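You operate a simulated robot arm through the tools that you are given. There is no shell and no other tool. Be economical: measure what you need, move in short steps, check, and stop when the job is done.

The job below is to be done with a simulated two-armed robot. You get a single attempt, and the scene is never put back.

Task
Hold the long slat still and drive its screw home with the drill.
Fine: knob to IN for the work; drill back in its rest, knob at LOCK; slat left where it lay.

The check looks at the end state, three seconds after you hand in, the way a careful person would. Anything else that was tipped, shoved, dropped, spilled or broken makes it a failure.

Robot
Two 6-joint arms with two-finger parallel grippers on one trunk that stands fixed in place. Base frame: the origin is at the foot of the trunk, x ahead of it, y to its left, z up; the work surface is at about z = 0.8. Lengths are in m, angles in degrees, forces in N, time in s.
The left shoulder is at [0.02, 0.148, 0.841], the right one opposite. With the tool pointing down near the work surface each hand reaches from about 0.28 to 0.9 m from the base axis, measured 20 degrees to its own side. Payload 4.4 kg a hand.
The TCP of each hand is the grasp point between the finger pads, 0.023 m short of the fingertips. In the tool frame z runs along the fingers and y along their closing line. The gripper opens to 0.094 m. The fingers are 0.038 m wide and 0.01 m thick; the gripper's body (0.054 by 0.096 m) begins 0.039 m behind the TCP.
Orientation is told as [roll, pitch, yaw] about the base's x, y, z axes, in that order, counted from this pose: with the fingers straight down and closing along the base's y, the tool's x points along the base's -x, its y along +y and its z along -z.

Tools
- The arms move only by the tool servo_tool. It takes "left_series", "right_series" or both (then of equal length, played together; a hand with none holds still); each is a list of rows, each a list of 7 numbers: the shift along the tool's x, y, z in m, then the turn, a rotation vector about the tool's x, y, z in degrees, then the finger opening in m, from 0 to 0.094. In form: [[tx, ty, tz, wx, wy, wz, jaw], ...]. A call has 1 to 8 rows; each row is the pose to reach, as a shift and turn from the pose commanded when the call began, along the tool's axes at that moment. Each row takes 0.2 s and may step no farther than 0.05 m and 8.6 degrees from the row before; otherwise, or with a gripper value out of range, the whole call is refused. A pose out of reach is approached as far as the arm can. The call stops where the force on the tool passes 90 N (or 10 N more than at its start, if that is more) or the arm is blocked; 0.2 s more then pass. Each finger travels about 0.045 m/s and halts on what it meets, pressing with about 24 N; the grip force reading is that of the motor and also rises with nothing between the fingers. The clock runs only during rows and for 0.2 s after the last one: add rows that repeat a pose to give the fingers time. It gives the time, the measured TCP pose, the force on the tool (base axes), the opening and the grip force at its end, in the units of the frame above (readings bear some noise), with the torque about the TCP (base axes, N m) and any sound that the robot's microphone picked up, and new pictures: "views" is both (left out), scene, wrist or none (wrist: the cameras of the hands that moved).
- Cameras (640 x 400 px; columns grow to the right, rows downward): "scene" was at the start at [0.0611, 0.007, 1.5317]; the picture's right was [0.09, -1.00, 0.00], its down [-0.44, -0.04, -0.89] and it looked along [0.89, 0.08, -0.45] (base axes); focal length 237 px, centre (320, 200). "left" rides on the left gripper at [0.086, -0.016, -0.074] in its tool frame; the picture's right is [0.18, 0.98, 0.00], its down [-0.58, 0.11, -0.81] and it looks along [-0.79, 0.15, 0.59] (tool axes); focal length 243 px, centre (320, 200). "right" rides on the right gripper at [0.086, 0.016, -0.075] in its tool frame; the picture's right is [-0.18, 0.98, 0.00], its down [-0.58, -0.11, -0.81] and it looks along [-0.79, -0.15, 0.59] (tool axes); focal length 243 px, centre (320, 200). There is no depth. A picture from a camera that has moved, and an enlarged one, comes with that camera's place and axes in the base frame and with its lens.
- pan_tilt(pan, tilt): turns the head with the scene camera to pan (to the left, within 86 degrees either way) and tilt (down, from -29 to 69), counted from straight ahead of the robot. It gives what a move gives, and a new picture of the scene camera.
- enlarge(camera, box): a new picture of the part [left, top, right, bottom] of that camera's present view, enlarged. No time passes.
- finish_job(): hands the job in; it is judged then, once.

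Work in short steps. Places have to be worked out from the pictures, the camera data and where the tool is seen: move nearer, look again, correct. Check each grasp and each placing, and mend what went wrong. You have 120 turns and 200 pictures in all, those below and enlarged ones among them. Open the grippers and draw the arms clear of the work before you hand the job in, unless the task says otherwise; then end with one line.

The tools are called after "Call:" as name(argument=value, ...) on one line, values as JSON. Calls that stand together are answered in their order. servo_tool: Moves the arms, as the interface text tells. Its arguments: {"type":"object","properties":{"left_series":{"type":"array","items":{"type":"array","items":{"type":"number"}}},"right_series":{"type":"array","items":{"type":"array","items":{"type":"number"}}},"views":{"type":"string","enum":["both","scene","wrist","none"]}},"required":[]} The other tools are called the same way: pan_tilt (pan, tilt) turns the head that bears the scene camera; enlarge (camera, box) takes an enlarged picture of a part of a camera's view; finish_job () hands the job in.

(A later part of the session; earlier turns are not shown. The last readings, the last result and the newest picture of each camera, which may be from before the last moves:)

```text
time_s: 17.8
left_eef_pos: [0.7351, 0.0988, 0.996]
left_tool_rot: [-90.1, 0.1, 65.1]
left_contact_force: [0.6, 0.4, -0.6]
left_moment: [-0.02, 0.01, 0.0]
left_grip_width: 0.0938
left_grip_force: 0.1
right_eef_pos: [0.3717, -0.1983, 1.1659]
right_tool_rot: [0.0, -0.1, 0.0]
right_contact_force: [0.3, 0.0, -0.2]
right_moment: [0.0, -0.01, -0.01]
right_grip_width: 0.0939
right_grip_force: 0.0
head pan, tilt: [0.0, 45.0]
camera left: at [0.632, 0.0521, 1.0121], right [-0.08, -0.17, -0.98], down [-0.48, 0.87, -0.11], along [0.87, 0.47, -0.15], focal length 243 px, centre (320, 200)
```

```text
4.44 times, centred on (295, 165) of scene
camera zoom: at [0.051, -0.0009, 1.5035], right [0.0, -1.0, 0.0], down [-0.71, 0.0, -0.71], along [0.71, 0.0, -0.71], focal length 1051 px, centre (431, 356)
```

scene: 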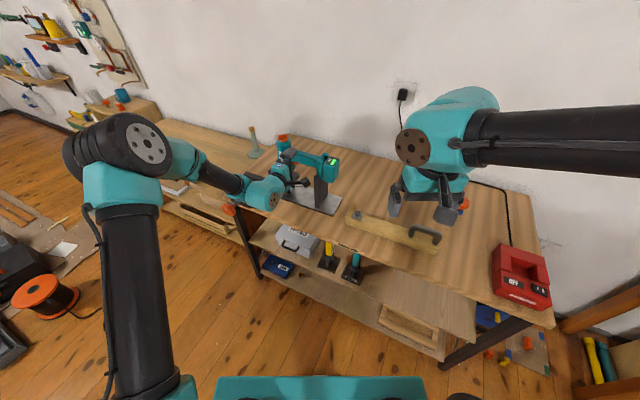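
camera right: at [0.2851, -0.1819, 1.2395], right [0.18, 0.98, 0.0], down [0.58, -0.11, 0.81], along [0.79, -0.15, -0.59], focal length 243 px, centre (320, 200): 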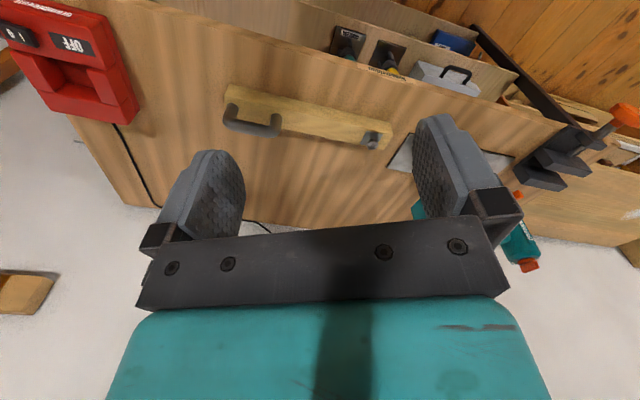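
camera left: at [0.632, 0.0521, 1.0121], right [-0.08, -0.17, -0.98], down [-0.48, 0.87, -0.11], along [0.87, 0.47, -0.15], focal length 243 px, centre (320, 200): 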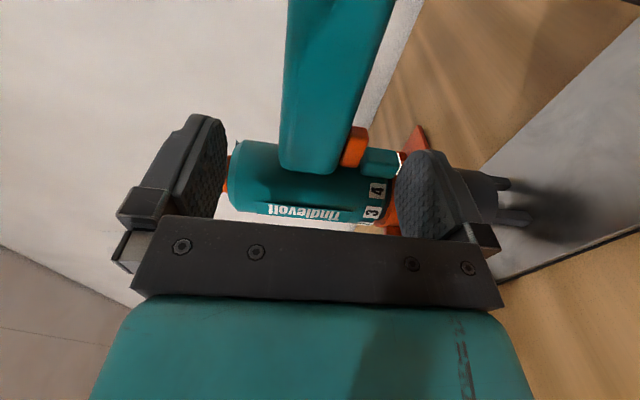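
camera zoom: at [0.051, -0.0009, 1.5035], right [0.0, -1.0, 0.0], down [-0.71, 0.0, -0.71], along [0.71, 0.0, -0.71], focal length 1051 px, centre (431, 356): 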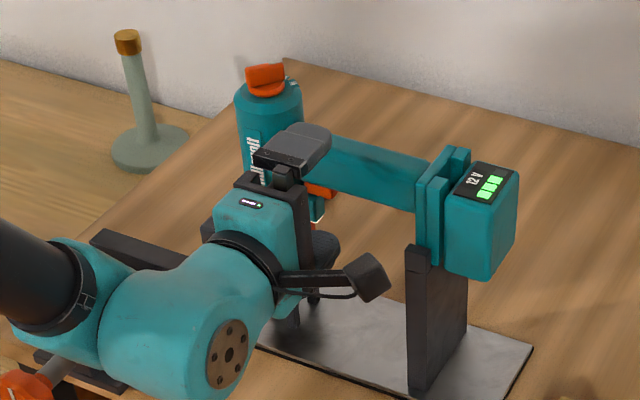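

Geometry confirmed: handle z 0.977–1.018, trigger bottom ~0.965. I'll advance the remaining 52 mm with 3 mm more clearance from the lamp block, jaws open.

Call:
servo_tool(left_series=[[0.003, 0, 0.02, 0, 0, 0, 0.094], [0.003, 0, 0.038, 0, 0, 0, 0.094], [0.003, 0, 0.052, 0, 0, 0, 0.094]], views="both")

Call:
enlarge(camera="left", box=[180, 60, 480, 240])

Call:
enlarge(camera="scene", box=[240, 120, 350, 210])

```text
time_s: 18.6
left_eef_pos: [0.7819, 0.0738, 0.9954]
left_tool_rot: [-90.0, 0.1, 65.0]
left_contact_force: [0.9, 0.1, 0.1]
left_moment: [0.0, -0.02, -0.01]
left_grip_width: 0.0943
left_grip_force: 0.1
right_eef_pos: [0.3721, -0.1978, 1.1649]
right_tool_rot: [0.0, 0.0, -0.1]
right_contact_force: [0.9, 0.1, 0.6]
right_moment: [0.01, -0.01, 0.02]
right_grip_width: 0.0938
right_grip_force: 0.0
head pan, tilt: [0.0, 45.0]
camera left: at [0.6785, 0.0268, 1.0116], right [-0.08, -0.17, -0.98], down [-0.48, 0.87, -0.11], along [0.87, 0.47, -0.15], focal length 243 px, centre (320, 200)
```

scene: 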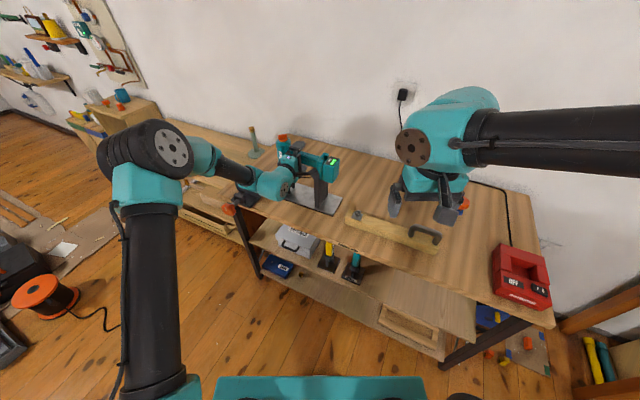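
left: 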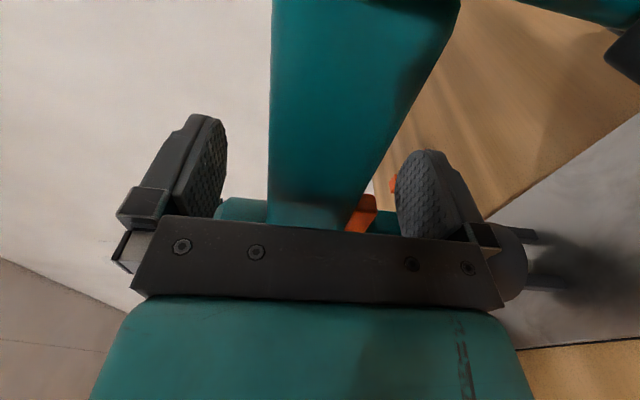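

```text
2.13 times, centred on (330, 150) of left
camera zoom: at [0.6785, 0.0268, 1.0116], right [-0.08, -0.17, -0.98], down [-0.48, 0.87, -0.11], along [0.87, 0.47, -0.15], focal length 518 px, centre (299, 307)
```

zoom: 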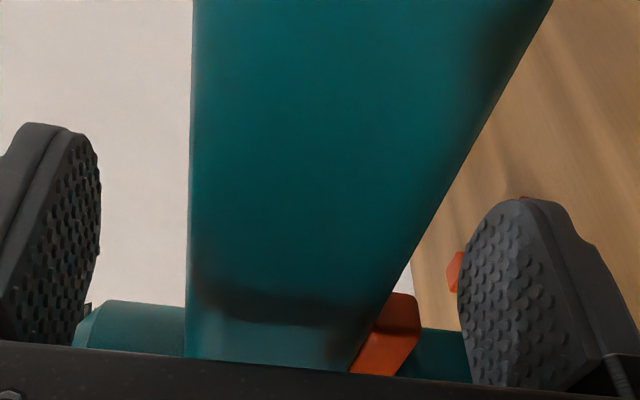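

```text
4.44 times, centred on (295, 165) of scene
camera zoom: at [0.051, -0.0009, 1.5035], right [0.0, -1.0, 0.0], down [-0.71, 0.0, -0.71], along [0.71, 0.0, -0.71], focal length 1051 px, centre (431, 356)
```

zoom: 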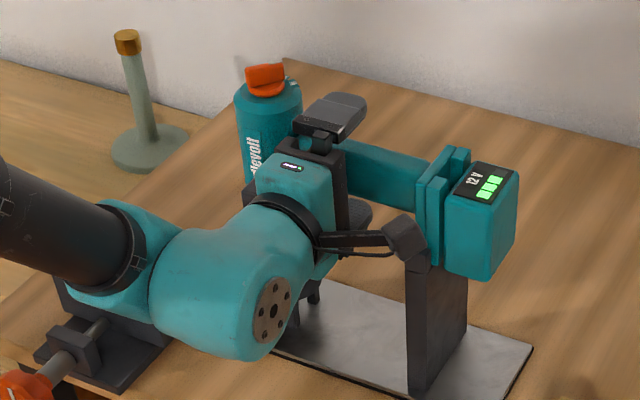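

Fingers straddle the handle. Before gripping, I'll secure the slat: handle bar centre is about (0.534, -0.355, 0.88), azimuth -116°, so I bring the right hand above it with yaw 64°.

Call:
servo_tool(right_series=[[-0.02, -0.02, 0.02, 0, 0, -8, 0.094], [-0.04, -0.04, 0.04, 0, 0, -16, 0.094], [-0.06, -0.06, 0.06, 0, 0, -24, 0.094], [-0.08, -0.08, 0.08, 0, 0, -32, 0.094], [-0.1, -0.1, 0.1, 0, 0, -40, 0.094], [-0.12, -0.12, 0.12, 0, 0, -48, 0.094], [-0.14, -0.14, 0.14, 0, 0, -56, 0.094], [-0.162, -0.157, 0.165, 0, 0, -64, 0.094]], views="both")

Call:
enlarge(camera="right", box=[200, 0, 440, 150])

```text
time_s: 20.4
left_eef_pos: [0.782, 0.0731, 0.9955]
left_tool_rot: [-90.0, 0.1, 65.0]
left_contact_force: [0.1, 0.6, -0.2]
left_moment: [0.01, 0.0, 0.03]
left_grip_width: 0.0939
left_grip_force: 0.1
right_eef_pos: [0.535, -0.3546, 1.0001]
right_tool_rot: [-0.1, -0.1, 64.1]
right_contact_force: [-0.8, -0.3, 0.3]
right_moment: [0.01, -0.01, 0.02]
right_grip_width: 0.094
right_grip_force: 0.0
head pan, tilt: [0.0, 45.0]
camera right: at [0.4815, -0.4256, 1.0749], right [-0.8, 0.6, 0.0], down [0.35, 0.48, 0.81], along [0.48, 0.65, -0.59], focal length 243 px, centre (320, 200)
```

scene: 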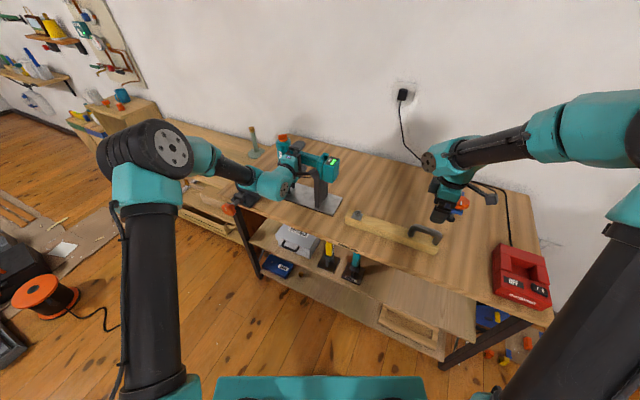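
right: 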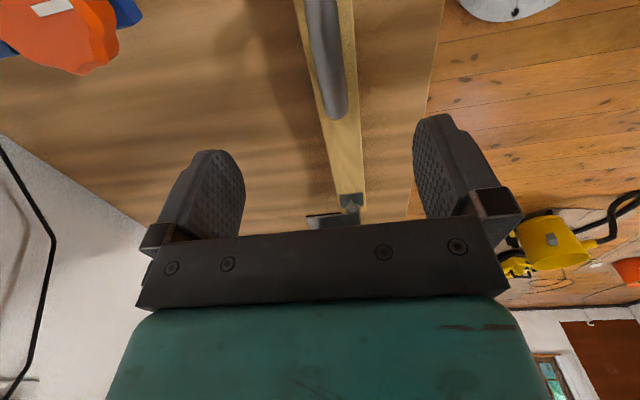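

```text
2.67 times, centred on (320, 75) of right
camera zoom: at [0.4815, -0.4256, 1.0749], right [-0.8, 0.6, 0.0], down [0.35, 0.48, 0.81], along [0.48, 0.65, -0.59], focal length 647 px, centre (320, 533)
```

zoom: 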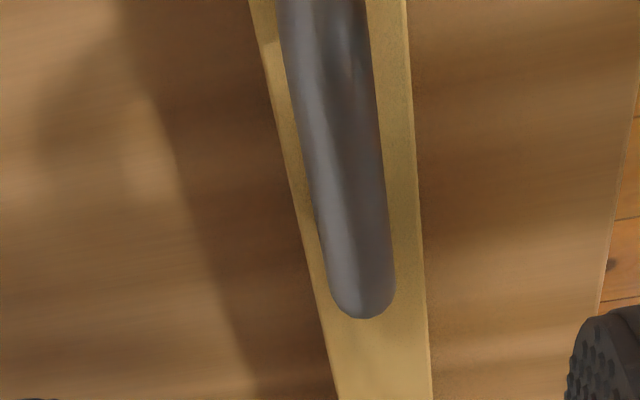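

The bar is ~7 mm toward the robot side of my TCP line, top at z≈0.887. I'll shift and descend to just over the grasp.

Call:
servo_tool(right_series=[[0, 0.007, 0.035, 0, 0, 0, 0.08], [0, 0.007, 0.07, 0, 0, 0, 0.07], [0, 0.007, 0.1, 0, 0, 0, 0.07]], views="both")

Call:
enlarge(camera="scene", box=[340, 180, 500, 280])

```text
time_s: 21.2
left_eef_pos: [0.7821, 0.0737, 0.9954]
left_tool_rot: [-90.1, 0.2, 65.0]
left_contact_force: [-0.6, 0.3, -0.1]
left_moment: [0.03, 0.01, -0.01]
left_grip_width: 0.0938
left_grip_force: 0.1
right_eef_pos: [0.5273, -0.3511, 0.9013]
right_tool_rot: [0.1, 0.1, 64.0]
right_contact_force: [-0.2, -0.2, 0.1]
right_moment: [0.0, 0.03, 0.02]
right_grip_width: 0.0701
right_grip_force: 0.0
head pan, tilt: [0.0, 45.0]
camera right: at [0.4749, -0.4223, 0.975], right [-0.8, 0.6, 0.0], down [0.35, 0.47, 0.81], along [0.48, 0.65, -0.59], focal length 243 px, centre (320, 200)
```

scene: 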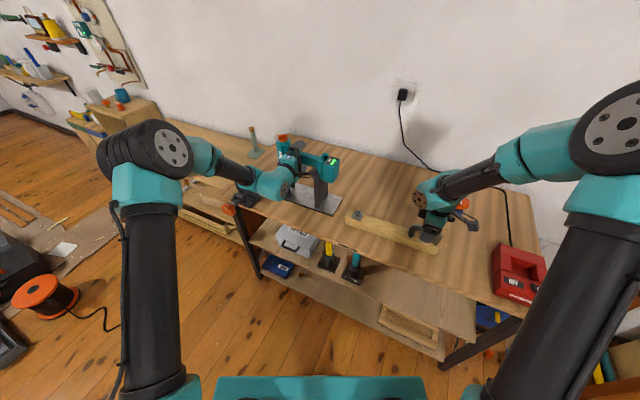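
right: 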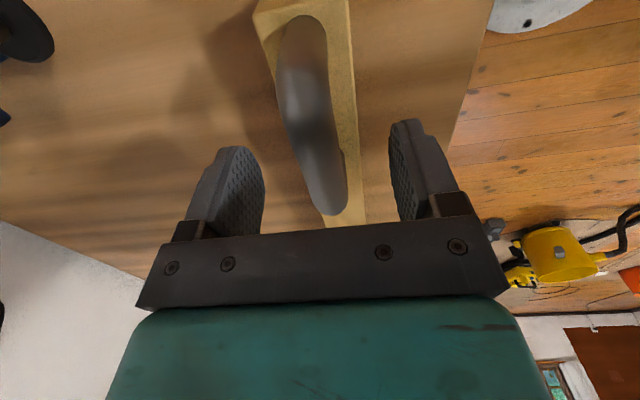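

```text
4.00 times, centred on (420, 230) of scene
camera zoom: at [0.0509, -0.0009, 1.5035], right [0.0, -1.0, 0.0], down [-0.71, 0.0, -0.71], along [0.71, 0.0, -0.71], focal length 946 px, centre (-80, 80)
```

zoom: 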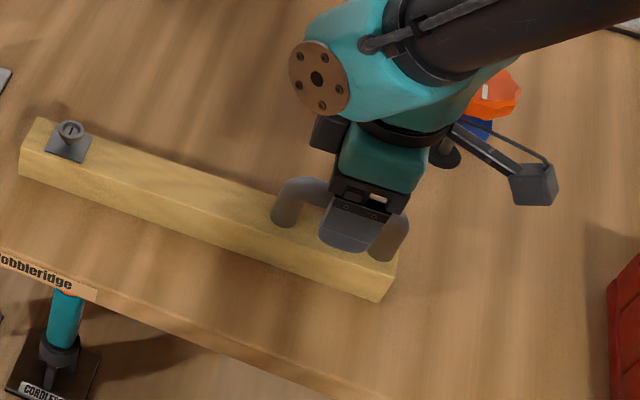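

The fingers straddle the bar centrally. Lower 20 mm and close.

Call:
servo_tool(right_series=[[0, 0, 0.01, 0, 0, 0, 0.07], [0, 0, 0.02, 0, 0, 0, 0.07], [0, 0, 0.02, 0, 0, 0, 0.04], [0, 0, 0.02, 0, 0, 0, 0.01], [0, 0, 0.02, 0, 0, 0, 0.005], [0, 0, 0.02, 0, 0, 0, 0.005]], views="both")

Call:
enlarge(camera="scene", box=[340, 180, 500, 280])

```text
time_s: 22.6
left_eef_pos: [0.7814, 0.0727, 0.9949]
left_tool_rot: [-90.1, 0.1, 64.9]
left_contact_force: [0.4, 0.2, -0.3]
left_moment: [0.02, 0.0, 0.08]
left_grip_width: 0.0938
left_grip_force: 0.0
right_eef_pos: [0.5276, -0.3514, 0.8799]
right_tool_rot: [0.1, 0.0, 64.0]
right_contact_force: [-0.2, 2.0, -0.1]
right_moment: [-0.04, -0.01, 0.07]
right_grip_width: 0.0215
right_grip_force: 23.8
head pan, tilt: [0.0, 45.0]
camera right: at [0.4751, -0.4227, 0.9548], right [-0.8, 0.6, 0.0], down [0.35, 0.47, 0.81], along [0.48, 0.65, -0.59], focal length 243 px, centre (320, 200)
```

scene: 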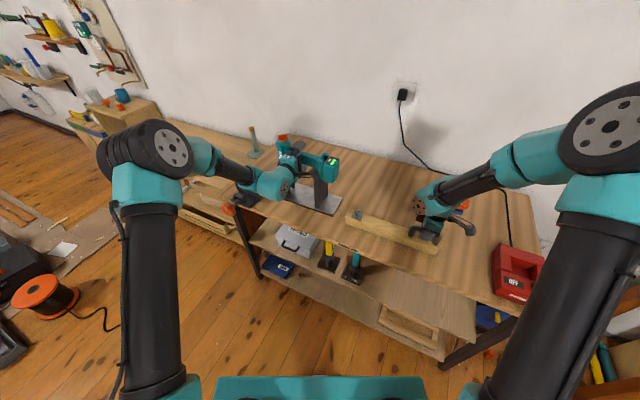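
right: 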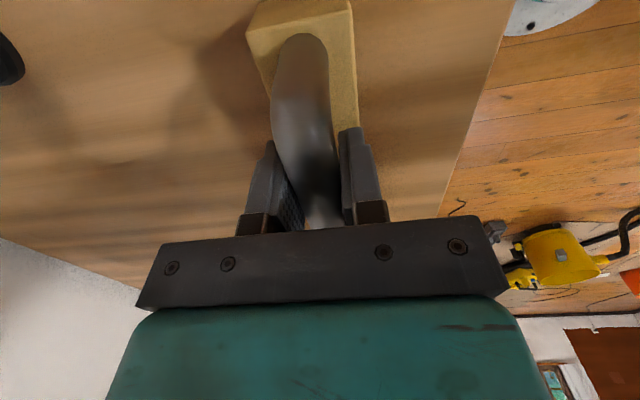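

```text
4.00 times, centred on (420, 230) of scene
camera zoom: at [0.0511, -0.001, 1.5035], right [0.0, -1.0, 0.0], down [-0.71, 0.0, -0.71], along [0.71, 0.0, -0.71], focal length 946 px, centre (-80, 80)
```

zoom: 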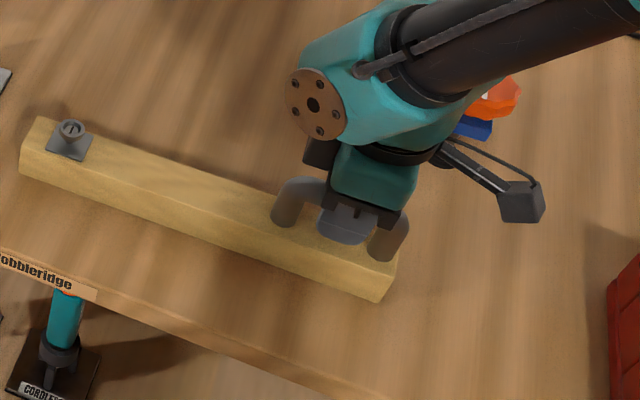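

The slat's handle is held (21.5 mm) and the slat hasn't shifted. I'll zoom on the screw and then close the left jaws on the drill handle.

Call:
enlarge(camera="scene", box=[342, 204, 374, 224])

Call:
servo_tool(left_series=[[0, 0, 0, 0, 0, 0, 0.08], [0, 0, 0, 0, 0, 0, 0.07], [0, 0, 0, 0, 0, 0, 0.06], [0, 0, 0, 0, 0, 0, 0.056]], views="wrist")

```text
16.00 times, centred on (358, 214) of scene
camera zoom: at [0.0511, -0.001, 1.5035], right [0.0, -1.0, 0.0], down [-0.71, 0.0, -0.71], along [0.71, 0.0, -0.71], focal length 3785 px, centre (-288, -24)
```

zoom: 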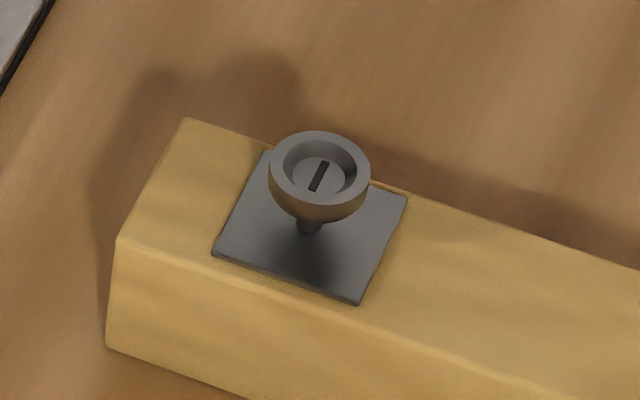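

```text
time_s: 23.6
left_eef_pos: [0.7821, 0.0727, 0.9956]
left_tool_rot: [-90.0, 0.2, 65.0]
left_contact_force: [0.8, 0.5, -2.0]
left_moment: [-0.03, 0.02, -0.01]
left_grip_width: 0.0572
left_grip_force: 1.8
right_eef_pos: [0.5282, -0.3531, 0.8796]
right_tool_rot: [0.0, 0.1, 64.0]
right_contact_force: [-0.1, 0.3, 1.5]
right_moment: [-0.11, 0.04, 0.09]
right_grip_width: 0.0217
right_grip_force: 24.5
head pan, tilt: [0.0, 45.0]
camera left: at [0.6784, 0.0268, 1.0115], right [-0.08, -0.17, -0.98], down [-0.48, 0.87, -0.11], along [0.87, 0.47, -0.15], focal length 243 px, centre (320, 200)
```

left: 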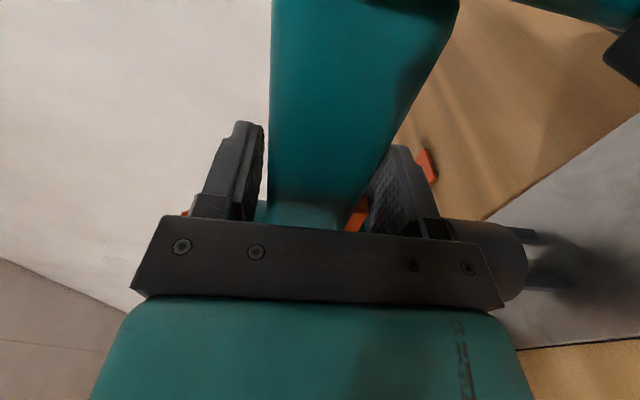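

The jaws are now touching trigger and handle. The screw head is a self-centring cup at about (0.631, -0.140), rim z≈0.861. I'll close firmly and listen.

Call:
servo_tool(left_series=[[0, 0, 0, 0, 0, 0, 0.045], [0, 0, 0, 0, 0, 0, 0.035], [0, 0, 0, 0, 0, 0, 0.035]], views="both")

Call:
enlarge(camera="scene", box=[240, 120, 350, 210])

```text
time_s: 24.4
left_eef_pos: [0.782, 0.0725, 0.9951]
left_tool_rot: [-90.1, 0.1, 65.0]
left_contact_force: [-2.8, 0.5, 1.6]
left_moment: [0.2, 0.26, -0.18]
left_grip_width: 0.0468
left_grip_force: 24.0
right_eef_pos: [0.5278, -0.352, 0.8805]
right_tool_rot: [0.1, 0.1, 64.0]
right_contact_force: [-0.7, 0.3, -0.8]
right_moment: [-0.05, 0.07, 0.06]
right_grip_width: 0.0213
right_grip_force: 24.0
head pan, tilt: [0.0, 45.0]
camera left: at [0.6784, 0.0268, 1.0121], right [-0.08, -0.17, -0.98], down [-0.48, 0.87, -0.11], along [0.87, 0.47, -0.15], focal length 243 px, centre (320, 200)
```

scene: 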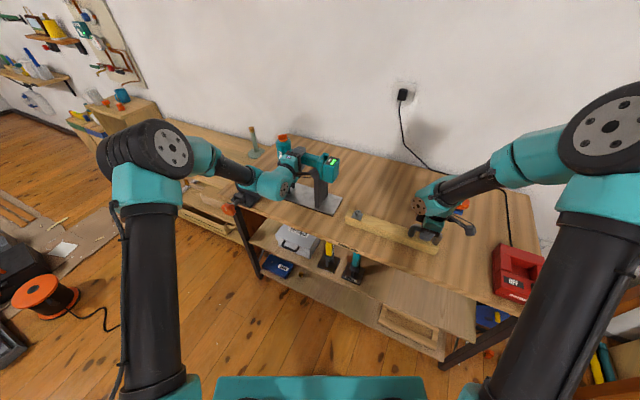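
left: 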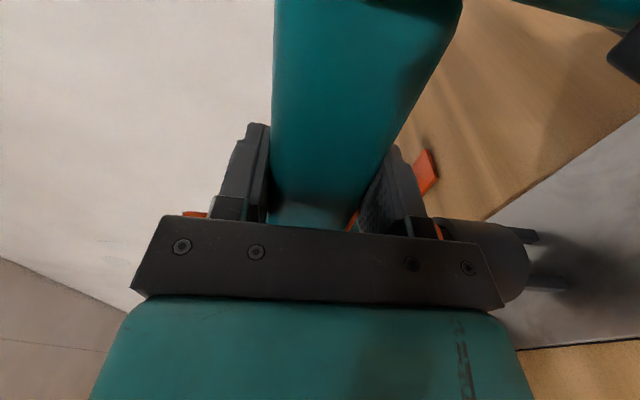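

```text
4.44 times, centred on (295, 165) of scene
camera zoom: at [0.0511, -0.001, 1.5035], right [0.0, -1.0, 0.0], down [-0.71, 0.0, -0.71], along [0.71, 0.0, -0.71], focal length 1051 px, centre (431, 356)
```

zoom: 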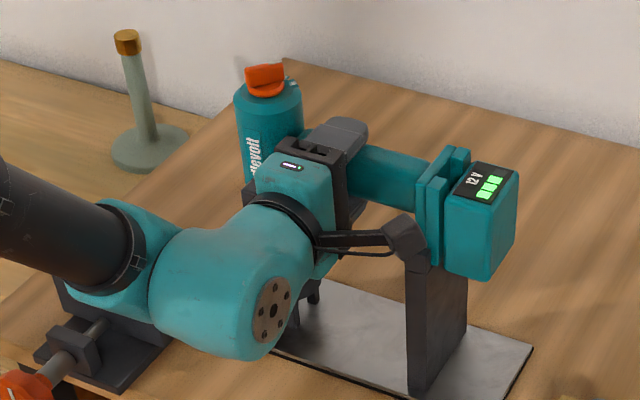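

Grip is firm at 46.8 mm with no sound yet. I'll lift a little and check the weight and tilt.

Call:
servo_tool(left_series=[[0, -0.004, 0, 0, 0, 0, 0.03], [0, -0.01, 0, 0, 0, 0, 0.03], [0, -0.02, 0, 0, 0, 0, 0.03], [0, -0.03, 0, 0, 0, 0, 0.03]], views="both")

Call:
enlarge(camera="scene", box=[240, 110, 360, 220])

```text
time_s: 25.4
left_eef_pos: [0.7815, 0.0733, 1.0245]
left_tool_rot: [-89.9, 0.2, 64.9]
left_contact_force: [-0.5, 0.0, -13.4]
left_moment: [-0.1, 0.02, 0.01]
left_grip_width: 0.0454
left_grip_force: 24.1
right_eef_pos: [0.5283, -0.3525, 0.8799]
right_tool_rot: [0.0, -0.1, 64.0]
right_contact_force: [-0.7, 0.9, -0.6]
right_moment: [-0.03, -0.02, 0.07]
right_grip_width: 0.0213
right_grip_force: 24.4
head pan, tilt: [0.0, 45.0]
camera left: at [0.678, 0.0268, 1.0414], right [-0.08, -0.17, -0.98], down [-0.48, 0.87, -0.11], along [0.87, 0.47, -0.15], focal length 243 px, centre (320, 200)
```

scene: 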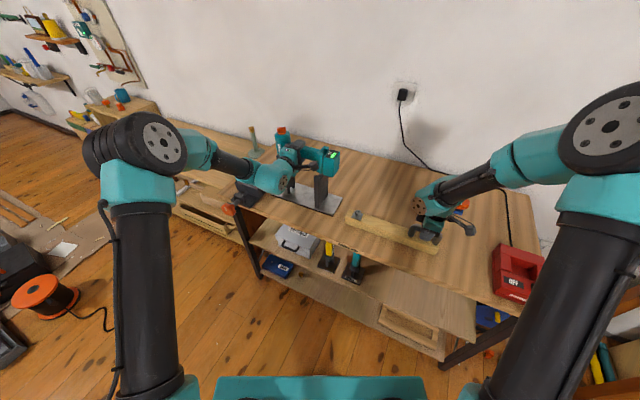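
left: 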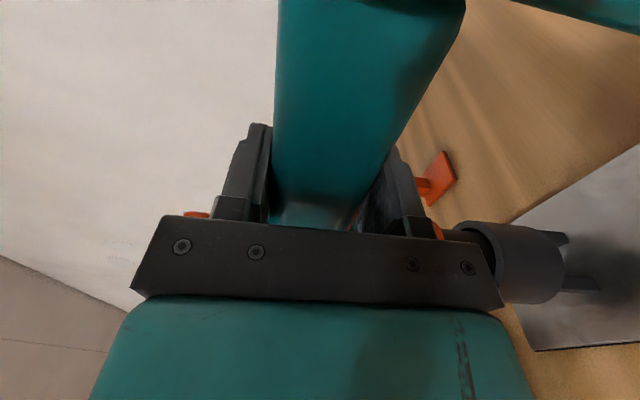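

```text
3.64 times, centred on (300, 165) of scene
camera zoom: at [0.0514, -0.001, 1.5035], right [0.0, -1.0, 0.0], down [-0.71, 0.0, -0.71], along [0.71, 0.0, -0.71], focal length 860 px, centre (393, 327)
```

zoom: 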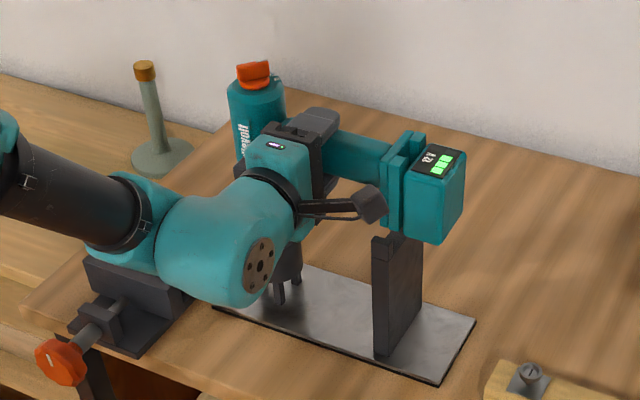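

The drill is up, level, ~1.4 kg. I'll check the trigger and knob closely before moving.

Call:
enlarge(camera="left", box=[330, 140, 470, 250])

Call:
enlarge(camera="scene", box=[268, 120, 300, 140])

```text
3.64 times, centred on (400, 195) of left
camera zoom: at [0.678, 0.0268, 1.0414], right [-0.08, -0.17, -0.98], down [-0.48, 0.87, -0.11], along [0.87, 0.47, -0.15], focal length 882 px, centre (29, 218)
```

zoom: 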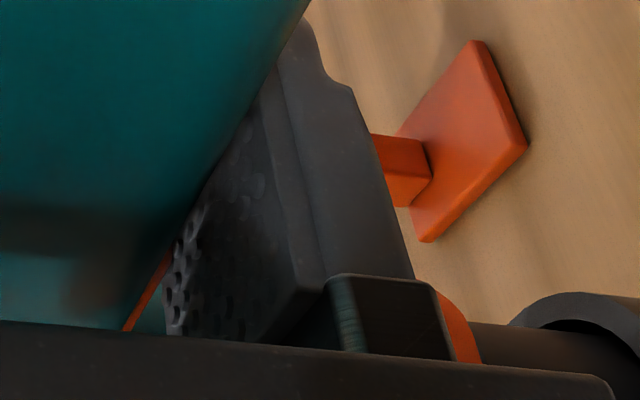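

```text
16.00 times, centred on (284, 130) of scene
camera zoom: at [0.0514, -0.001, 1.5035], right [0.0, -1.0, 0.0], down [-0.71, 0.0, -0.71], along [0.71, 0.0, -0.71], focal length 3785 px, centre (896, 1320)
```

zoom: 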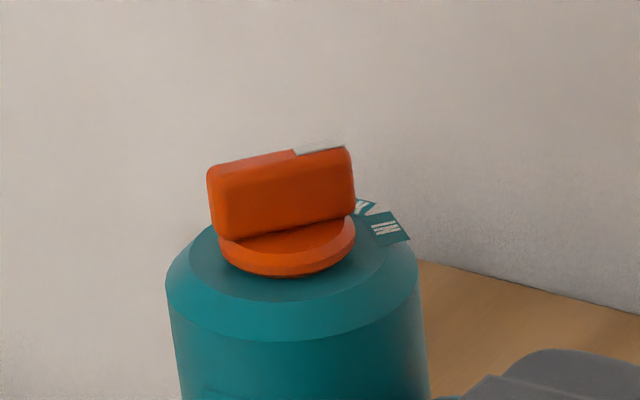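

Knob points at IN, trigger is squeezed flush. I'll lift clear of the post, then carry the drill toward the slat while yawing it -60° so its battery end stays clear of the right hand.

Call:
servo_tool(left_series=[[0, -0.03, 0, 0, 0, 0, 0.03], [0, -0.06, 0, 0, 0, 0, 0.03], [0, -0.08, 0, 0, 0, 0, 0.03]], views="none")

Call:
servo_tool(left_series=[[0.03, 0, -0.015, 0, 7.5, 0, 0.03], [0.06, 0, -0.03, 0, 15, 0, 0.03], [0.09, 0, -0.045, 0, 22.5, 0, 0.03], [0.12, 0, -0.06, 0, 30, 0, 0.03], [0.15, 0, -0.077, 0, 37.5, 0, 0.03]], views="both")

```text
time_s: 26.2
left_eef_pos: [0.7816, 0.0747, 1.1046]
left_tool_rot: [-90.1, 0.2, 65.0]
left_contact_force: [0.4, -0.8, -14.1]
left_moment: [-0.12, 0.02, 0.02]
left_grip_width: 0.0451
left_grip_force: 23.8
right_eef_pos: [0.5286, -0.3511, 0.8803]
right_tool_rot: [0.0, 0.1, 64.0]
right_contact_force: [-0.6, 1.0, 0.6]
right_moment: [0.01, 0.02, 0.1]
right_grip_width: 0.0217
right_grip_force: 24.0
head pan, tilt: [0.0, 45.0]
```

```text
time_s: 27.4
left_eef_pos: [0.6477, -0.0273, 1.1038]
left_tool_rot: [-90.0, 0.1, 27.5]
left_contact_force: [8.7, 7.6, -21.3]
left_moment: [0.84, -0.62, 0.26]
left_grip_width: 0.0484
left_grip_force: 23.8
right_eef_pos: [0.5295, -0.3527, 0.8805]
right_tool_rot: [0.0, -0.1, 63.9]
right_contact_force: [0.2, 0.5, -0.1]
right_moment: [-0.12, 0.02, -0.04]
right_grip_width: 0.0216
right_grip_force: 23.7
head pan, tilt: [0.0, 45.0]
camera left: at [0.5381, -0.0006, 1.1207], right [-0.16, -0.09, -0.98], down [0.14, 0.98, -0.11], along [0.98, -0.16, -0.15], focal length 243 px, centre (320, 200)
```

scene: 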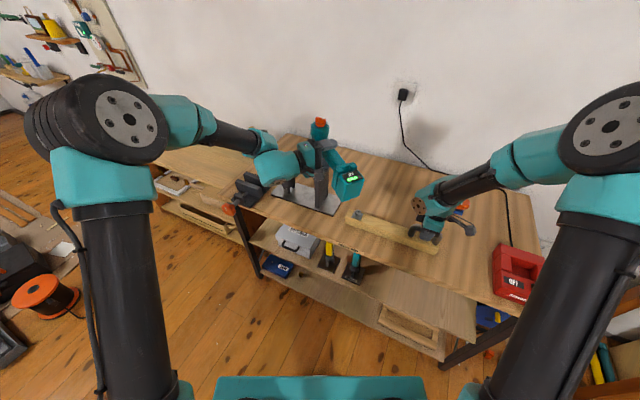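
left: 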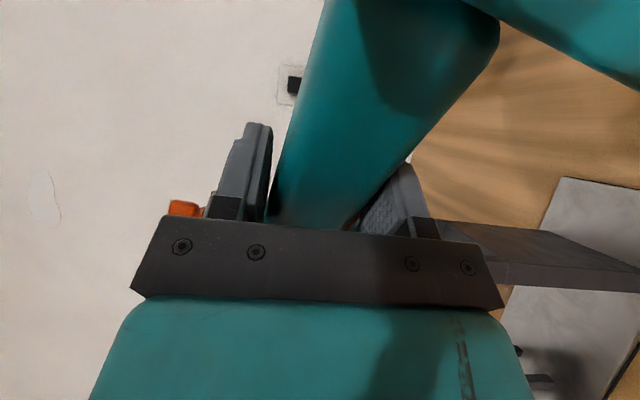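

There's extra force and the drill tilted in the grip: the nose probably met the rest's post. I'll look before moving.

Call:
enlarge(camera="scene", box=[240, 110, 384, 220])

Call:
enlarge(camera="left", box=[160, 0, 640, 400])

```text
3.64 times, centred on (312, 165) of scene
camera zoom: at [0.0517, -0.0007, 1.5035], right [0.0, -1.0, 0.0], down [-0.71, 0.0, -0.71], along [0.71, 0.0, -0.71], focal length 860 px, centre (349, 327)
```

zoom: 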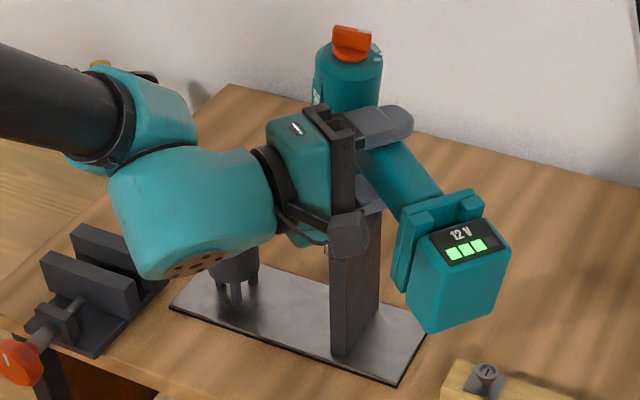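

```text
1.00 times, centred on (400, 200) of left (not enlarged: the box is as wide or as high as the picture)
camera zoom: at [0.5381, -0.0006, 1.1207], right [-0.16, -0.09, -0.98], down [0.14, 0.98, -0.11], along [0.98, -0.16, -0.15], focal length 243 px, centre (240, 200)
```

zoom: 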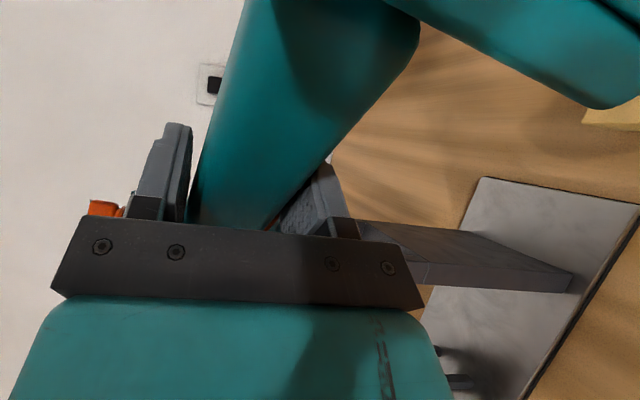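

The nose caught on the post's left side; the rest looks unmoved. I'll back out along the same path with the yaw reversed, so the pressure comes off and the handle can sit flat again.

Call:
servo_tool(left_series=[[-0.034, 0, -0.006, 0, -7.5, 0, 0.03], [-0.068, 0, -0.012, 0, -15, 0, 0.03]], views="both")

Call:
enlarge(camera="scene", box=[240, 110, 384, 220])

```text
time_s: 28.0
left_eef_pos: [0.7019, 0.0124, 1.1041]
left_tool_rot: [-90.1, 0.2, 42.5]
left_contact_force: [-0.1, -0.4, -13.0]
left_moment: [-0.13, 0.11, 0.0]
left_grip_width: 0.047
left_grip_force: 24.1
right_eef_pos: [0.5277, -0.353, 0.8793]
right_tool_rot: [0.0, 0.1, 64.0]
right_contact_force: [-0.3, -0.2, -0.2]
right_moment: [0.17, -0.08, 0.06]
right_grip_width: 0.0215
right_grip_force: 24.0
head pan, tilt: [0.0, 45.0]
camera left: at [0.5887, 0.0097, 1.1213], right [-0.14, -0.13, -0.98], down [-0.12, 0.99, -0.11], along [0.98, 0.1, -0.15], focal length 243 px, centre (320, 200)
```

scene: 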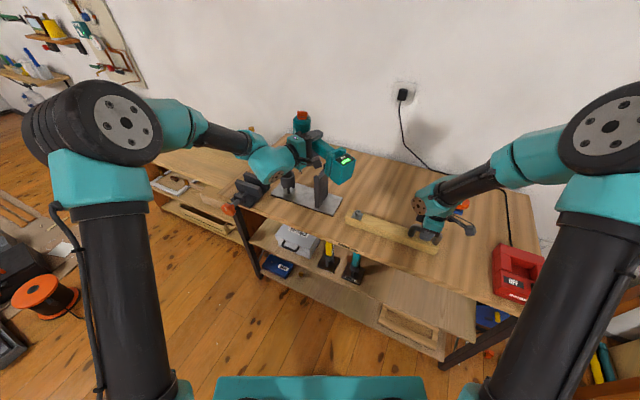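
left: 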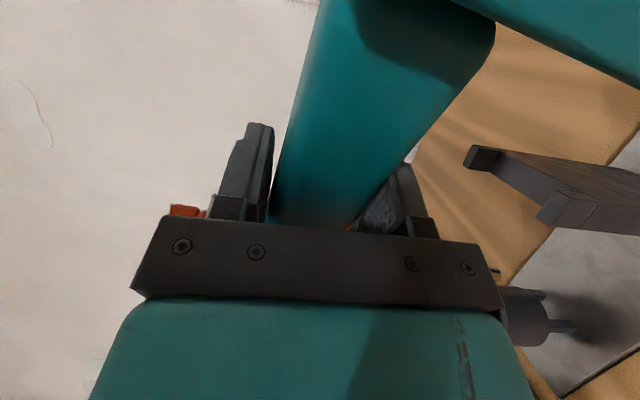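

```text
3.64 times, centred on (312, 165) of scene
camera zoom: at [0.0513, -0.0011, 1.5035], right [0.0, -1.0, 0.0], down [-0.71, 0.0, -0.71], along [0.71, 0.0, -0.71], focal length 860 px, centre (349, 327)
```

zoom: 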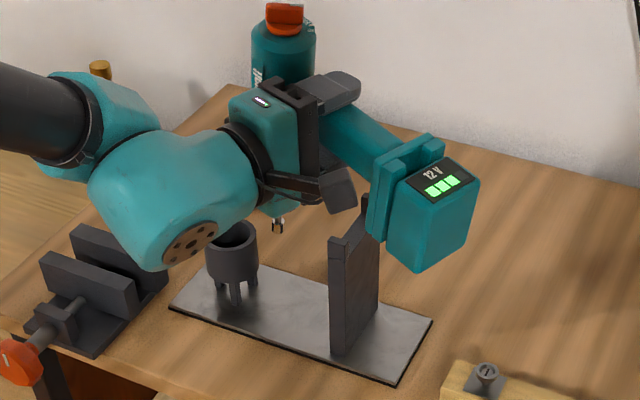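

Now it's clear: the "chuck" is a cup on the rest; the drill's own short bit (tip ~0.158 below my TCP) clipped the post top. The rest looks unmoved, but the drill has tilted some degrees in the grip. I'll lift further and look at the tilt.

Call:
servo_tool(left_series=[[-0.01, -0.03, 0, 0, 0, 0, 0.03], [-0.01, -0.06, 0, 0, 0, 0, 0.03]], views="both")

Call:
enlarge(camera="scene", box=[250, 90, 394, 200])

Call:
enlarge(camera="scene", box=[256, 160, 352, 220])

```text
time_s: 28.6
left_eef_pos: [0.71, 0.0199, 1.1653]
left_tool_rot: [-90.0, 0.2, 42.5]
left_contact_force: [0.3, 0.7, -13.6]
left_moment: [-0.16, 0.1, -0.01]
left_grip_width: 0.0471
left_grip_force: 24.0
right_eef_pos: [0.5279, -0.3508, 0.8798]
right_tool_rot: [0.0, 0.0, 64.0]
right_contact_force: [0.1, 1.2, -0.7]
right_moment: [-0.18, 0.11, 0.04]
right_grip_width: 0.0215
right_grip_force: 24.3
head pan, tilt: [0.0, 45.0]
camera left: at [0.5971, 0.017, 1.1811], right [-0.14, -0.13, -0.98], down [-0.12, 0.99, -0.11], along [0.98, 0.1, -0.15], focal length 243 px, centre (320, 200)
```

scene: 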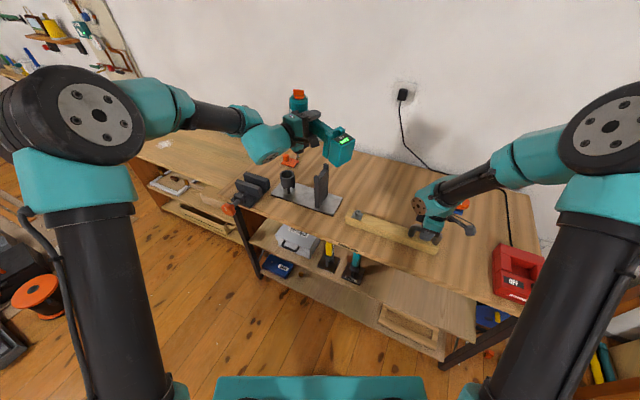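
left: 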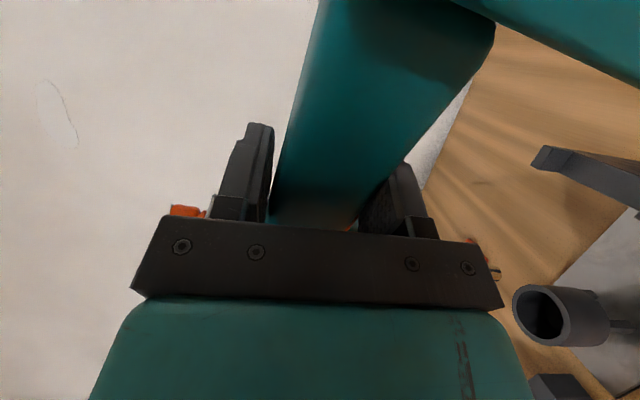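

```text
3.64 times, centred on (322, 145) of scene
camera zoom: at [0.0515, -0.001, 1.5035], right [0.0, -1.0, 0.0], down [-0.71, 0.0, -0.71], along [0.71, 0.0, -0.71], focal length 860 px, centre (313, 400)
```

zoom: 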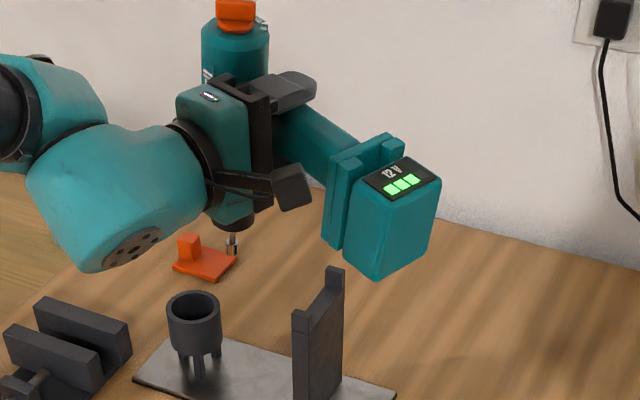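

```text
6.67 times, centred on (304, 190) of scene
camera zoom: at [0.0515, -0.001, 1.5035], right [0.0, -1.0, 0.0], down [-0.71, 0.0, -0.71], along [0.71, 0.0, -0.71], focal length 1577 px, centre (427, 267)
```

zoom: 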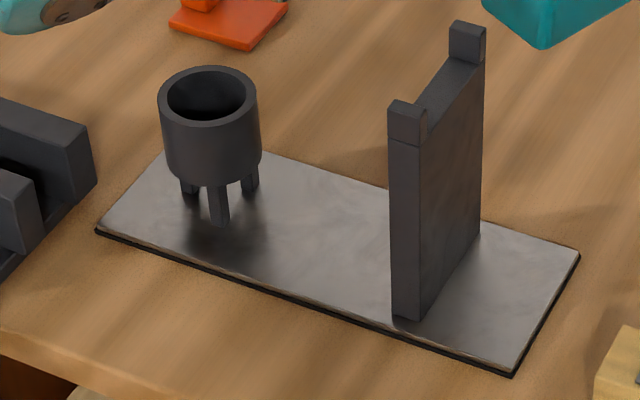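

The rest has not moved (post pixel unchanged). The drill tilts ~7° with the battery low; I'll counter-rotate the hand by 7°, then carry it to above the screw at this height while yawing.

Call:
servo_tool(left_series=[[0, 0, 0, 0, 0, -3.5, 0.03], [0, 0, 0, 0, 0, -7, 0.03]], views="none")

Call:
servo_tool(left_series=[[0.0366, 0.0045, 0.0037, -0.76, 6.2, 0, 0.03], [0.0732, 0.009, 0.0074, -1.52, 12.4, 0, 0.03], [0.1098, 0.0135, 0.0111, -2.28, 18.6, 0, 0.03], [0.1464, 0.018, 0.0149, -3.05, 24.8, 0, 0.03], [0.183, 0.0225, 0.0186, -3.81, 31, 0, 0.03], [0.2196, 0.027, 0.0223, -4.57, 37.2, 0, 0.03]], views="both")

Call:
enlarge(camera="scene", box=[290, 110, 450, 230])

```text
time_s: 29.2
left_eef_pos: [0.709, 0.0205, 1.1639]
left_tool_rot: [-90.1, 7.1, 42.6]
left_contact_force: [-0.5, 0.0, -12.3]
left_moment: [-0.11, 0.11, 0.02]
left_grip_width: 0.0471
left_grip_force: 23.7
right_eef_pos: [0.5279, -0.3516, 0.8797]
right_tool_rot: [-0.1, 0.0, 63.9]
right_contact_force: [-0.9, -0.4, -0.3]
right_moment: [0.02, 0.01, 0.1]
right_grip_width: 0.0214
right_grip_force: 23.9
head pan, tilt: [0.0, 45.0]
```

```text
time_s: 30.6
left_eef_pos: [0.5627, -0.1465, 1.1649]
left_tool_rot: [-90.1, 6.9, 4.8]
left_contact_force: [1.3, 1.2, -13.5]
left_moment: [0.01, 0.11, -0.01]
left_grip_width: 0.0472
left_grip_force: 23.8
right_eef_pos: [0.5281, -0.3524, 0.8793]
right_tool_rot: [-0.1, 0.1, 64.0]
right_contact_force: [1.0, 0.3, -0.3]
right_moment: [-0.24, 0.11, 0.0]
right_grip_width: 0.0216
right_grip_force: 23.9
head pan, tilt: [0.0, 45.0]
camera left: at [0.4732, -0.0783, 1.1919], right [-0.3, -0.03, -0.95], down [0.49, 0.85, -0.18], along [0.82, -0.52, -0.24], focal length 243 px, centre (320, 200)
```

scene: 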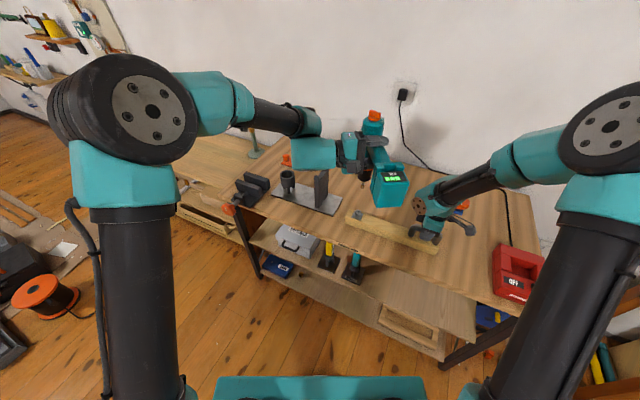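
left: 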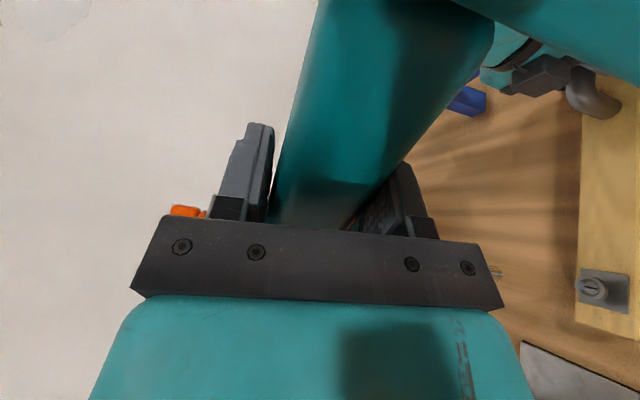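

```text
3.33 times, centred on (370, 170) of scene
camera zoom: at [0.0515, -0.0007, 1.5035], right [0.0, -1.0, 0.0], down [-0.71, 0.0, -0.71], along [0.71, 0.0, -0.71], focal length 788 px, centre (153, 300)
```

zoom: 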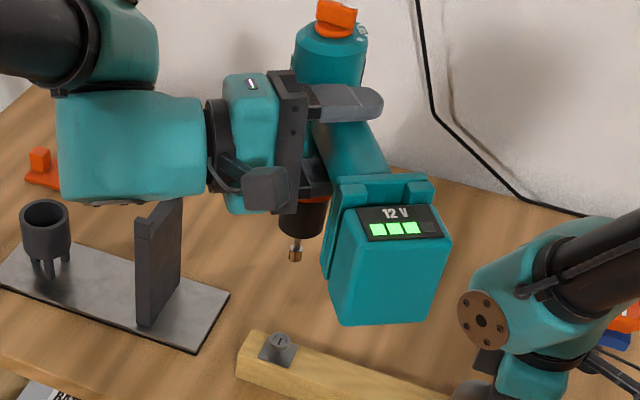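

The drill is now near-vertical; bit tip estimated at (0.634, -0.142, ~0.978) and the screw at (0.632, -0.139, rim 0.861). I'll descend ~8 cm straight down and look again.

Call:
servo_tool(left_series=[[-0.0037, 0.03, 0, 0, 0, 0, 0.03], [-0.0073, 0.06, 0, 0, 0, 0, 0.03], [-0.0098, 0.08, 0, 0, 0, 0, 0.03]], views="both")

Call:
enlarge(camera="scene", box=[320, 170, 400, 230])

Call:
enlarge(camera="left", box=[460, 220, 640, 340])

Call:
enlarge(camera="right", box=[240, 80, 480, 240])

```text
time_s: 31.4
left_eef_pos: [0.5628, -0.1455, 1.0837]
left_tool_rot: [-90.1, 6.9, 5.1]
left_contact_force: [-0.3, 0.4, -12.4]
left_moment: [0.0, 0.16, 0.0]
left_grip_width: 0.0469
left_grip_force: 24.3
right_eef_pos: [0.528, -0.3526, 0.8794]
right_tool_rot: [-0.1, 0.0, 64.1]
right_contact_force: [-0.4, -1.0, 0.0]
right_moment: [0.15, -0.07, 0.0]
right_grip_width: 0.0214
right_grip_force: 24.3
head pan, tilt: [0.0, 45.0]
camera left: at [0.4737, -0.0782, 1.1113], right [-0.3, -0.03, -0.95], down [0.49, 0.85, -0.18], along [0.82, -0.52, -0.24], focal length 243 px, centre (320, 200)
```

scene: 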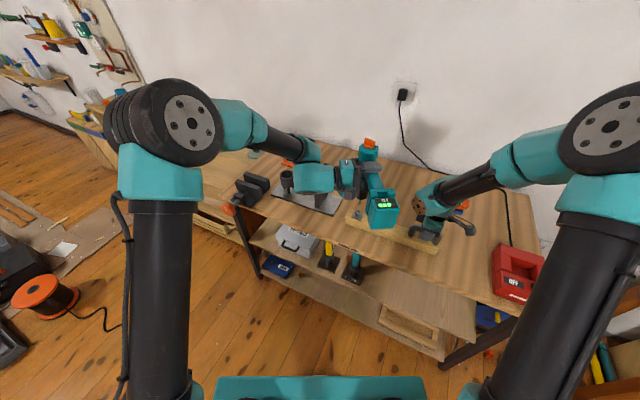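
left: 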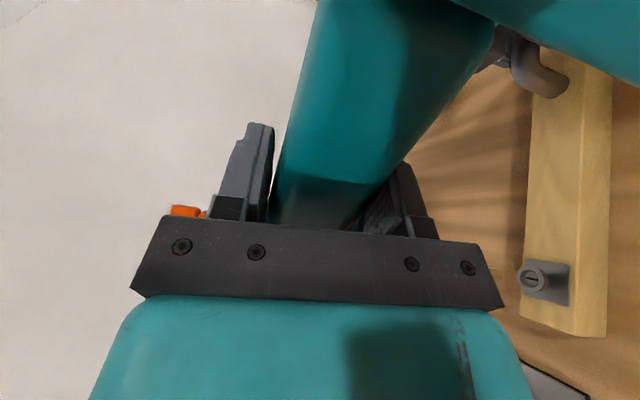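

```text
6.67 times, centred on (360, 200) of scene
camera zoom: at [0.0512, -0.0011, 1.5035], right [0.0, -1.0, 0.0], down [-0.71, 0.0, -0.71], along [0.71, 0.0, -0.71], focal length 1577 px, centre (53, 200)
```

zoom: 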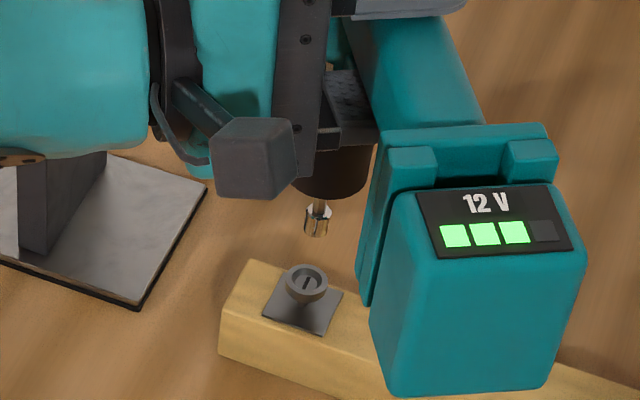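

```text
3.33 times, centred on (550, 280) of left
camera zoom: at [0.4737, -0.0782, 1.1113], right [-0.3, -0.03, -0.95], down [0.49, 0.85, -0.18], along [0.82, -0.52, -0.24], focal length 809 px, centre (-447, -67)
```

zoom: 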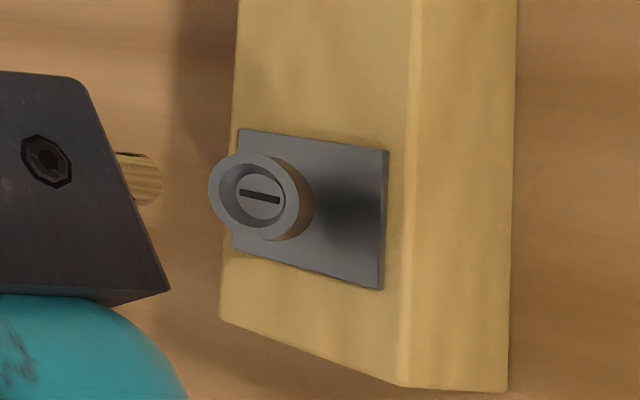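

```text
2.50 times, centred on (360, 160) of right
camera zoom: at [0.4752, -0.4227, 0.9548], right [-0.8, 0.6, 0.0], down [0.35, 0.47, 0.81], along [0.48, 0.65, -0.59], focal length 606 px, centre (220, 300)
```

zoom: 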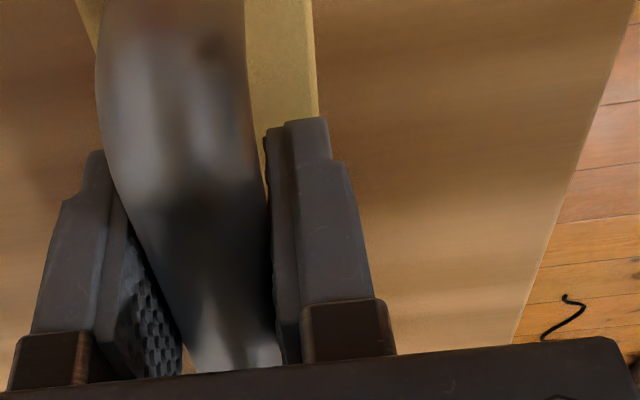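

Bit tip and cup are nearly in line (tip ~4–5 cm above the rim). I'll go down 2.8 cm more and compare again.

Call:
servo_tool(left_series=[[-0.0018, 0.015, 0, 0, 0, 0, 0.03], [-0.0034, 0.028, 0, 0, 0, 0, 0.03]], views="none")

Call:
enlarge(camera="scene", box=[340, 190, 388, 226])

Call:
enlarge(camera="left", box=[460, 220, 640, 340])

```text
time_s: 32.0
left_eef_pos: [0.5635, -0.1461, 1.0557]
left_tool_rot: [-90.2, 7.0, 4.9]
left_contact_force: [-0.6, -0.5, -12.8]
left_moment: [0.03, 0.11, -0.01]
left_grip_width: 0.0469
left_grip_force: 24.1
right_eef_pos: [0.5276, -0.3523, 0.8806]
right_tool_rot: [0.0, 0.0, 63.9]
right_contact_force: [-1.2, 0.6, -0.5]
right_moment: [0.08, -0.01, 0.05]
right_grip_width: 0.0212
right_grip_force: 24.4
head pan, tilt: [0.0, 45.0]
```

```text
11.11 times, centred on (364, 208) of scene
camera zoom: at [0.0513, -0.001, 1.5035], right [0.0, -1.0, 0.0], down [-0.71, 0.0, -0.71], along [0.71, 0.0, -0.71], focal length 2628 px, centre (-169, 111)
```

zoom: 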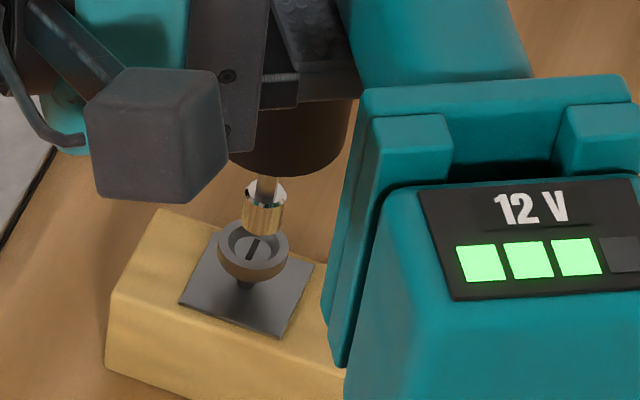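

```text
3.33 times, centred on (550, 280) of left
camera zoom: at [0.4729, -0.0788, 1.0833], right [-0.3, -0.03, -0.95], down [0.49, 0.85, -0.18], along [0.82, -0.52, -0.24], focal length 809 px, centre (-447, -67)
```

zoom: 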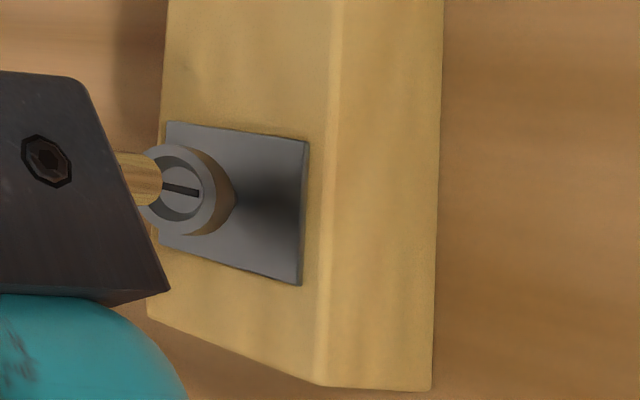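

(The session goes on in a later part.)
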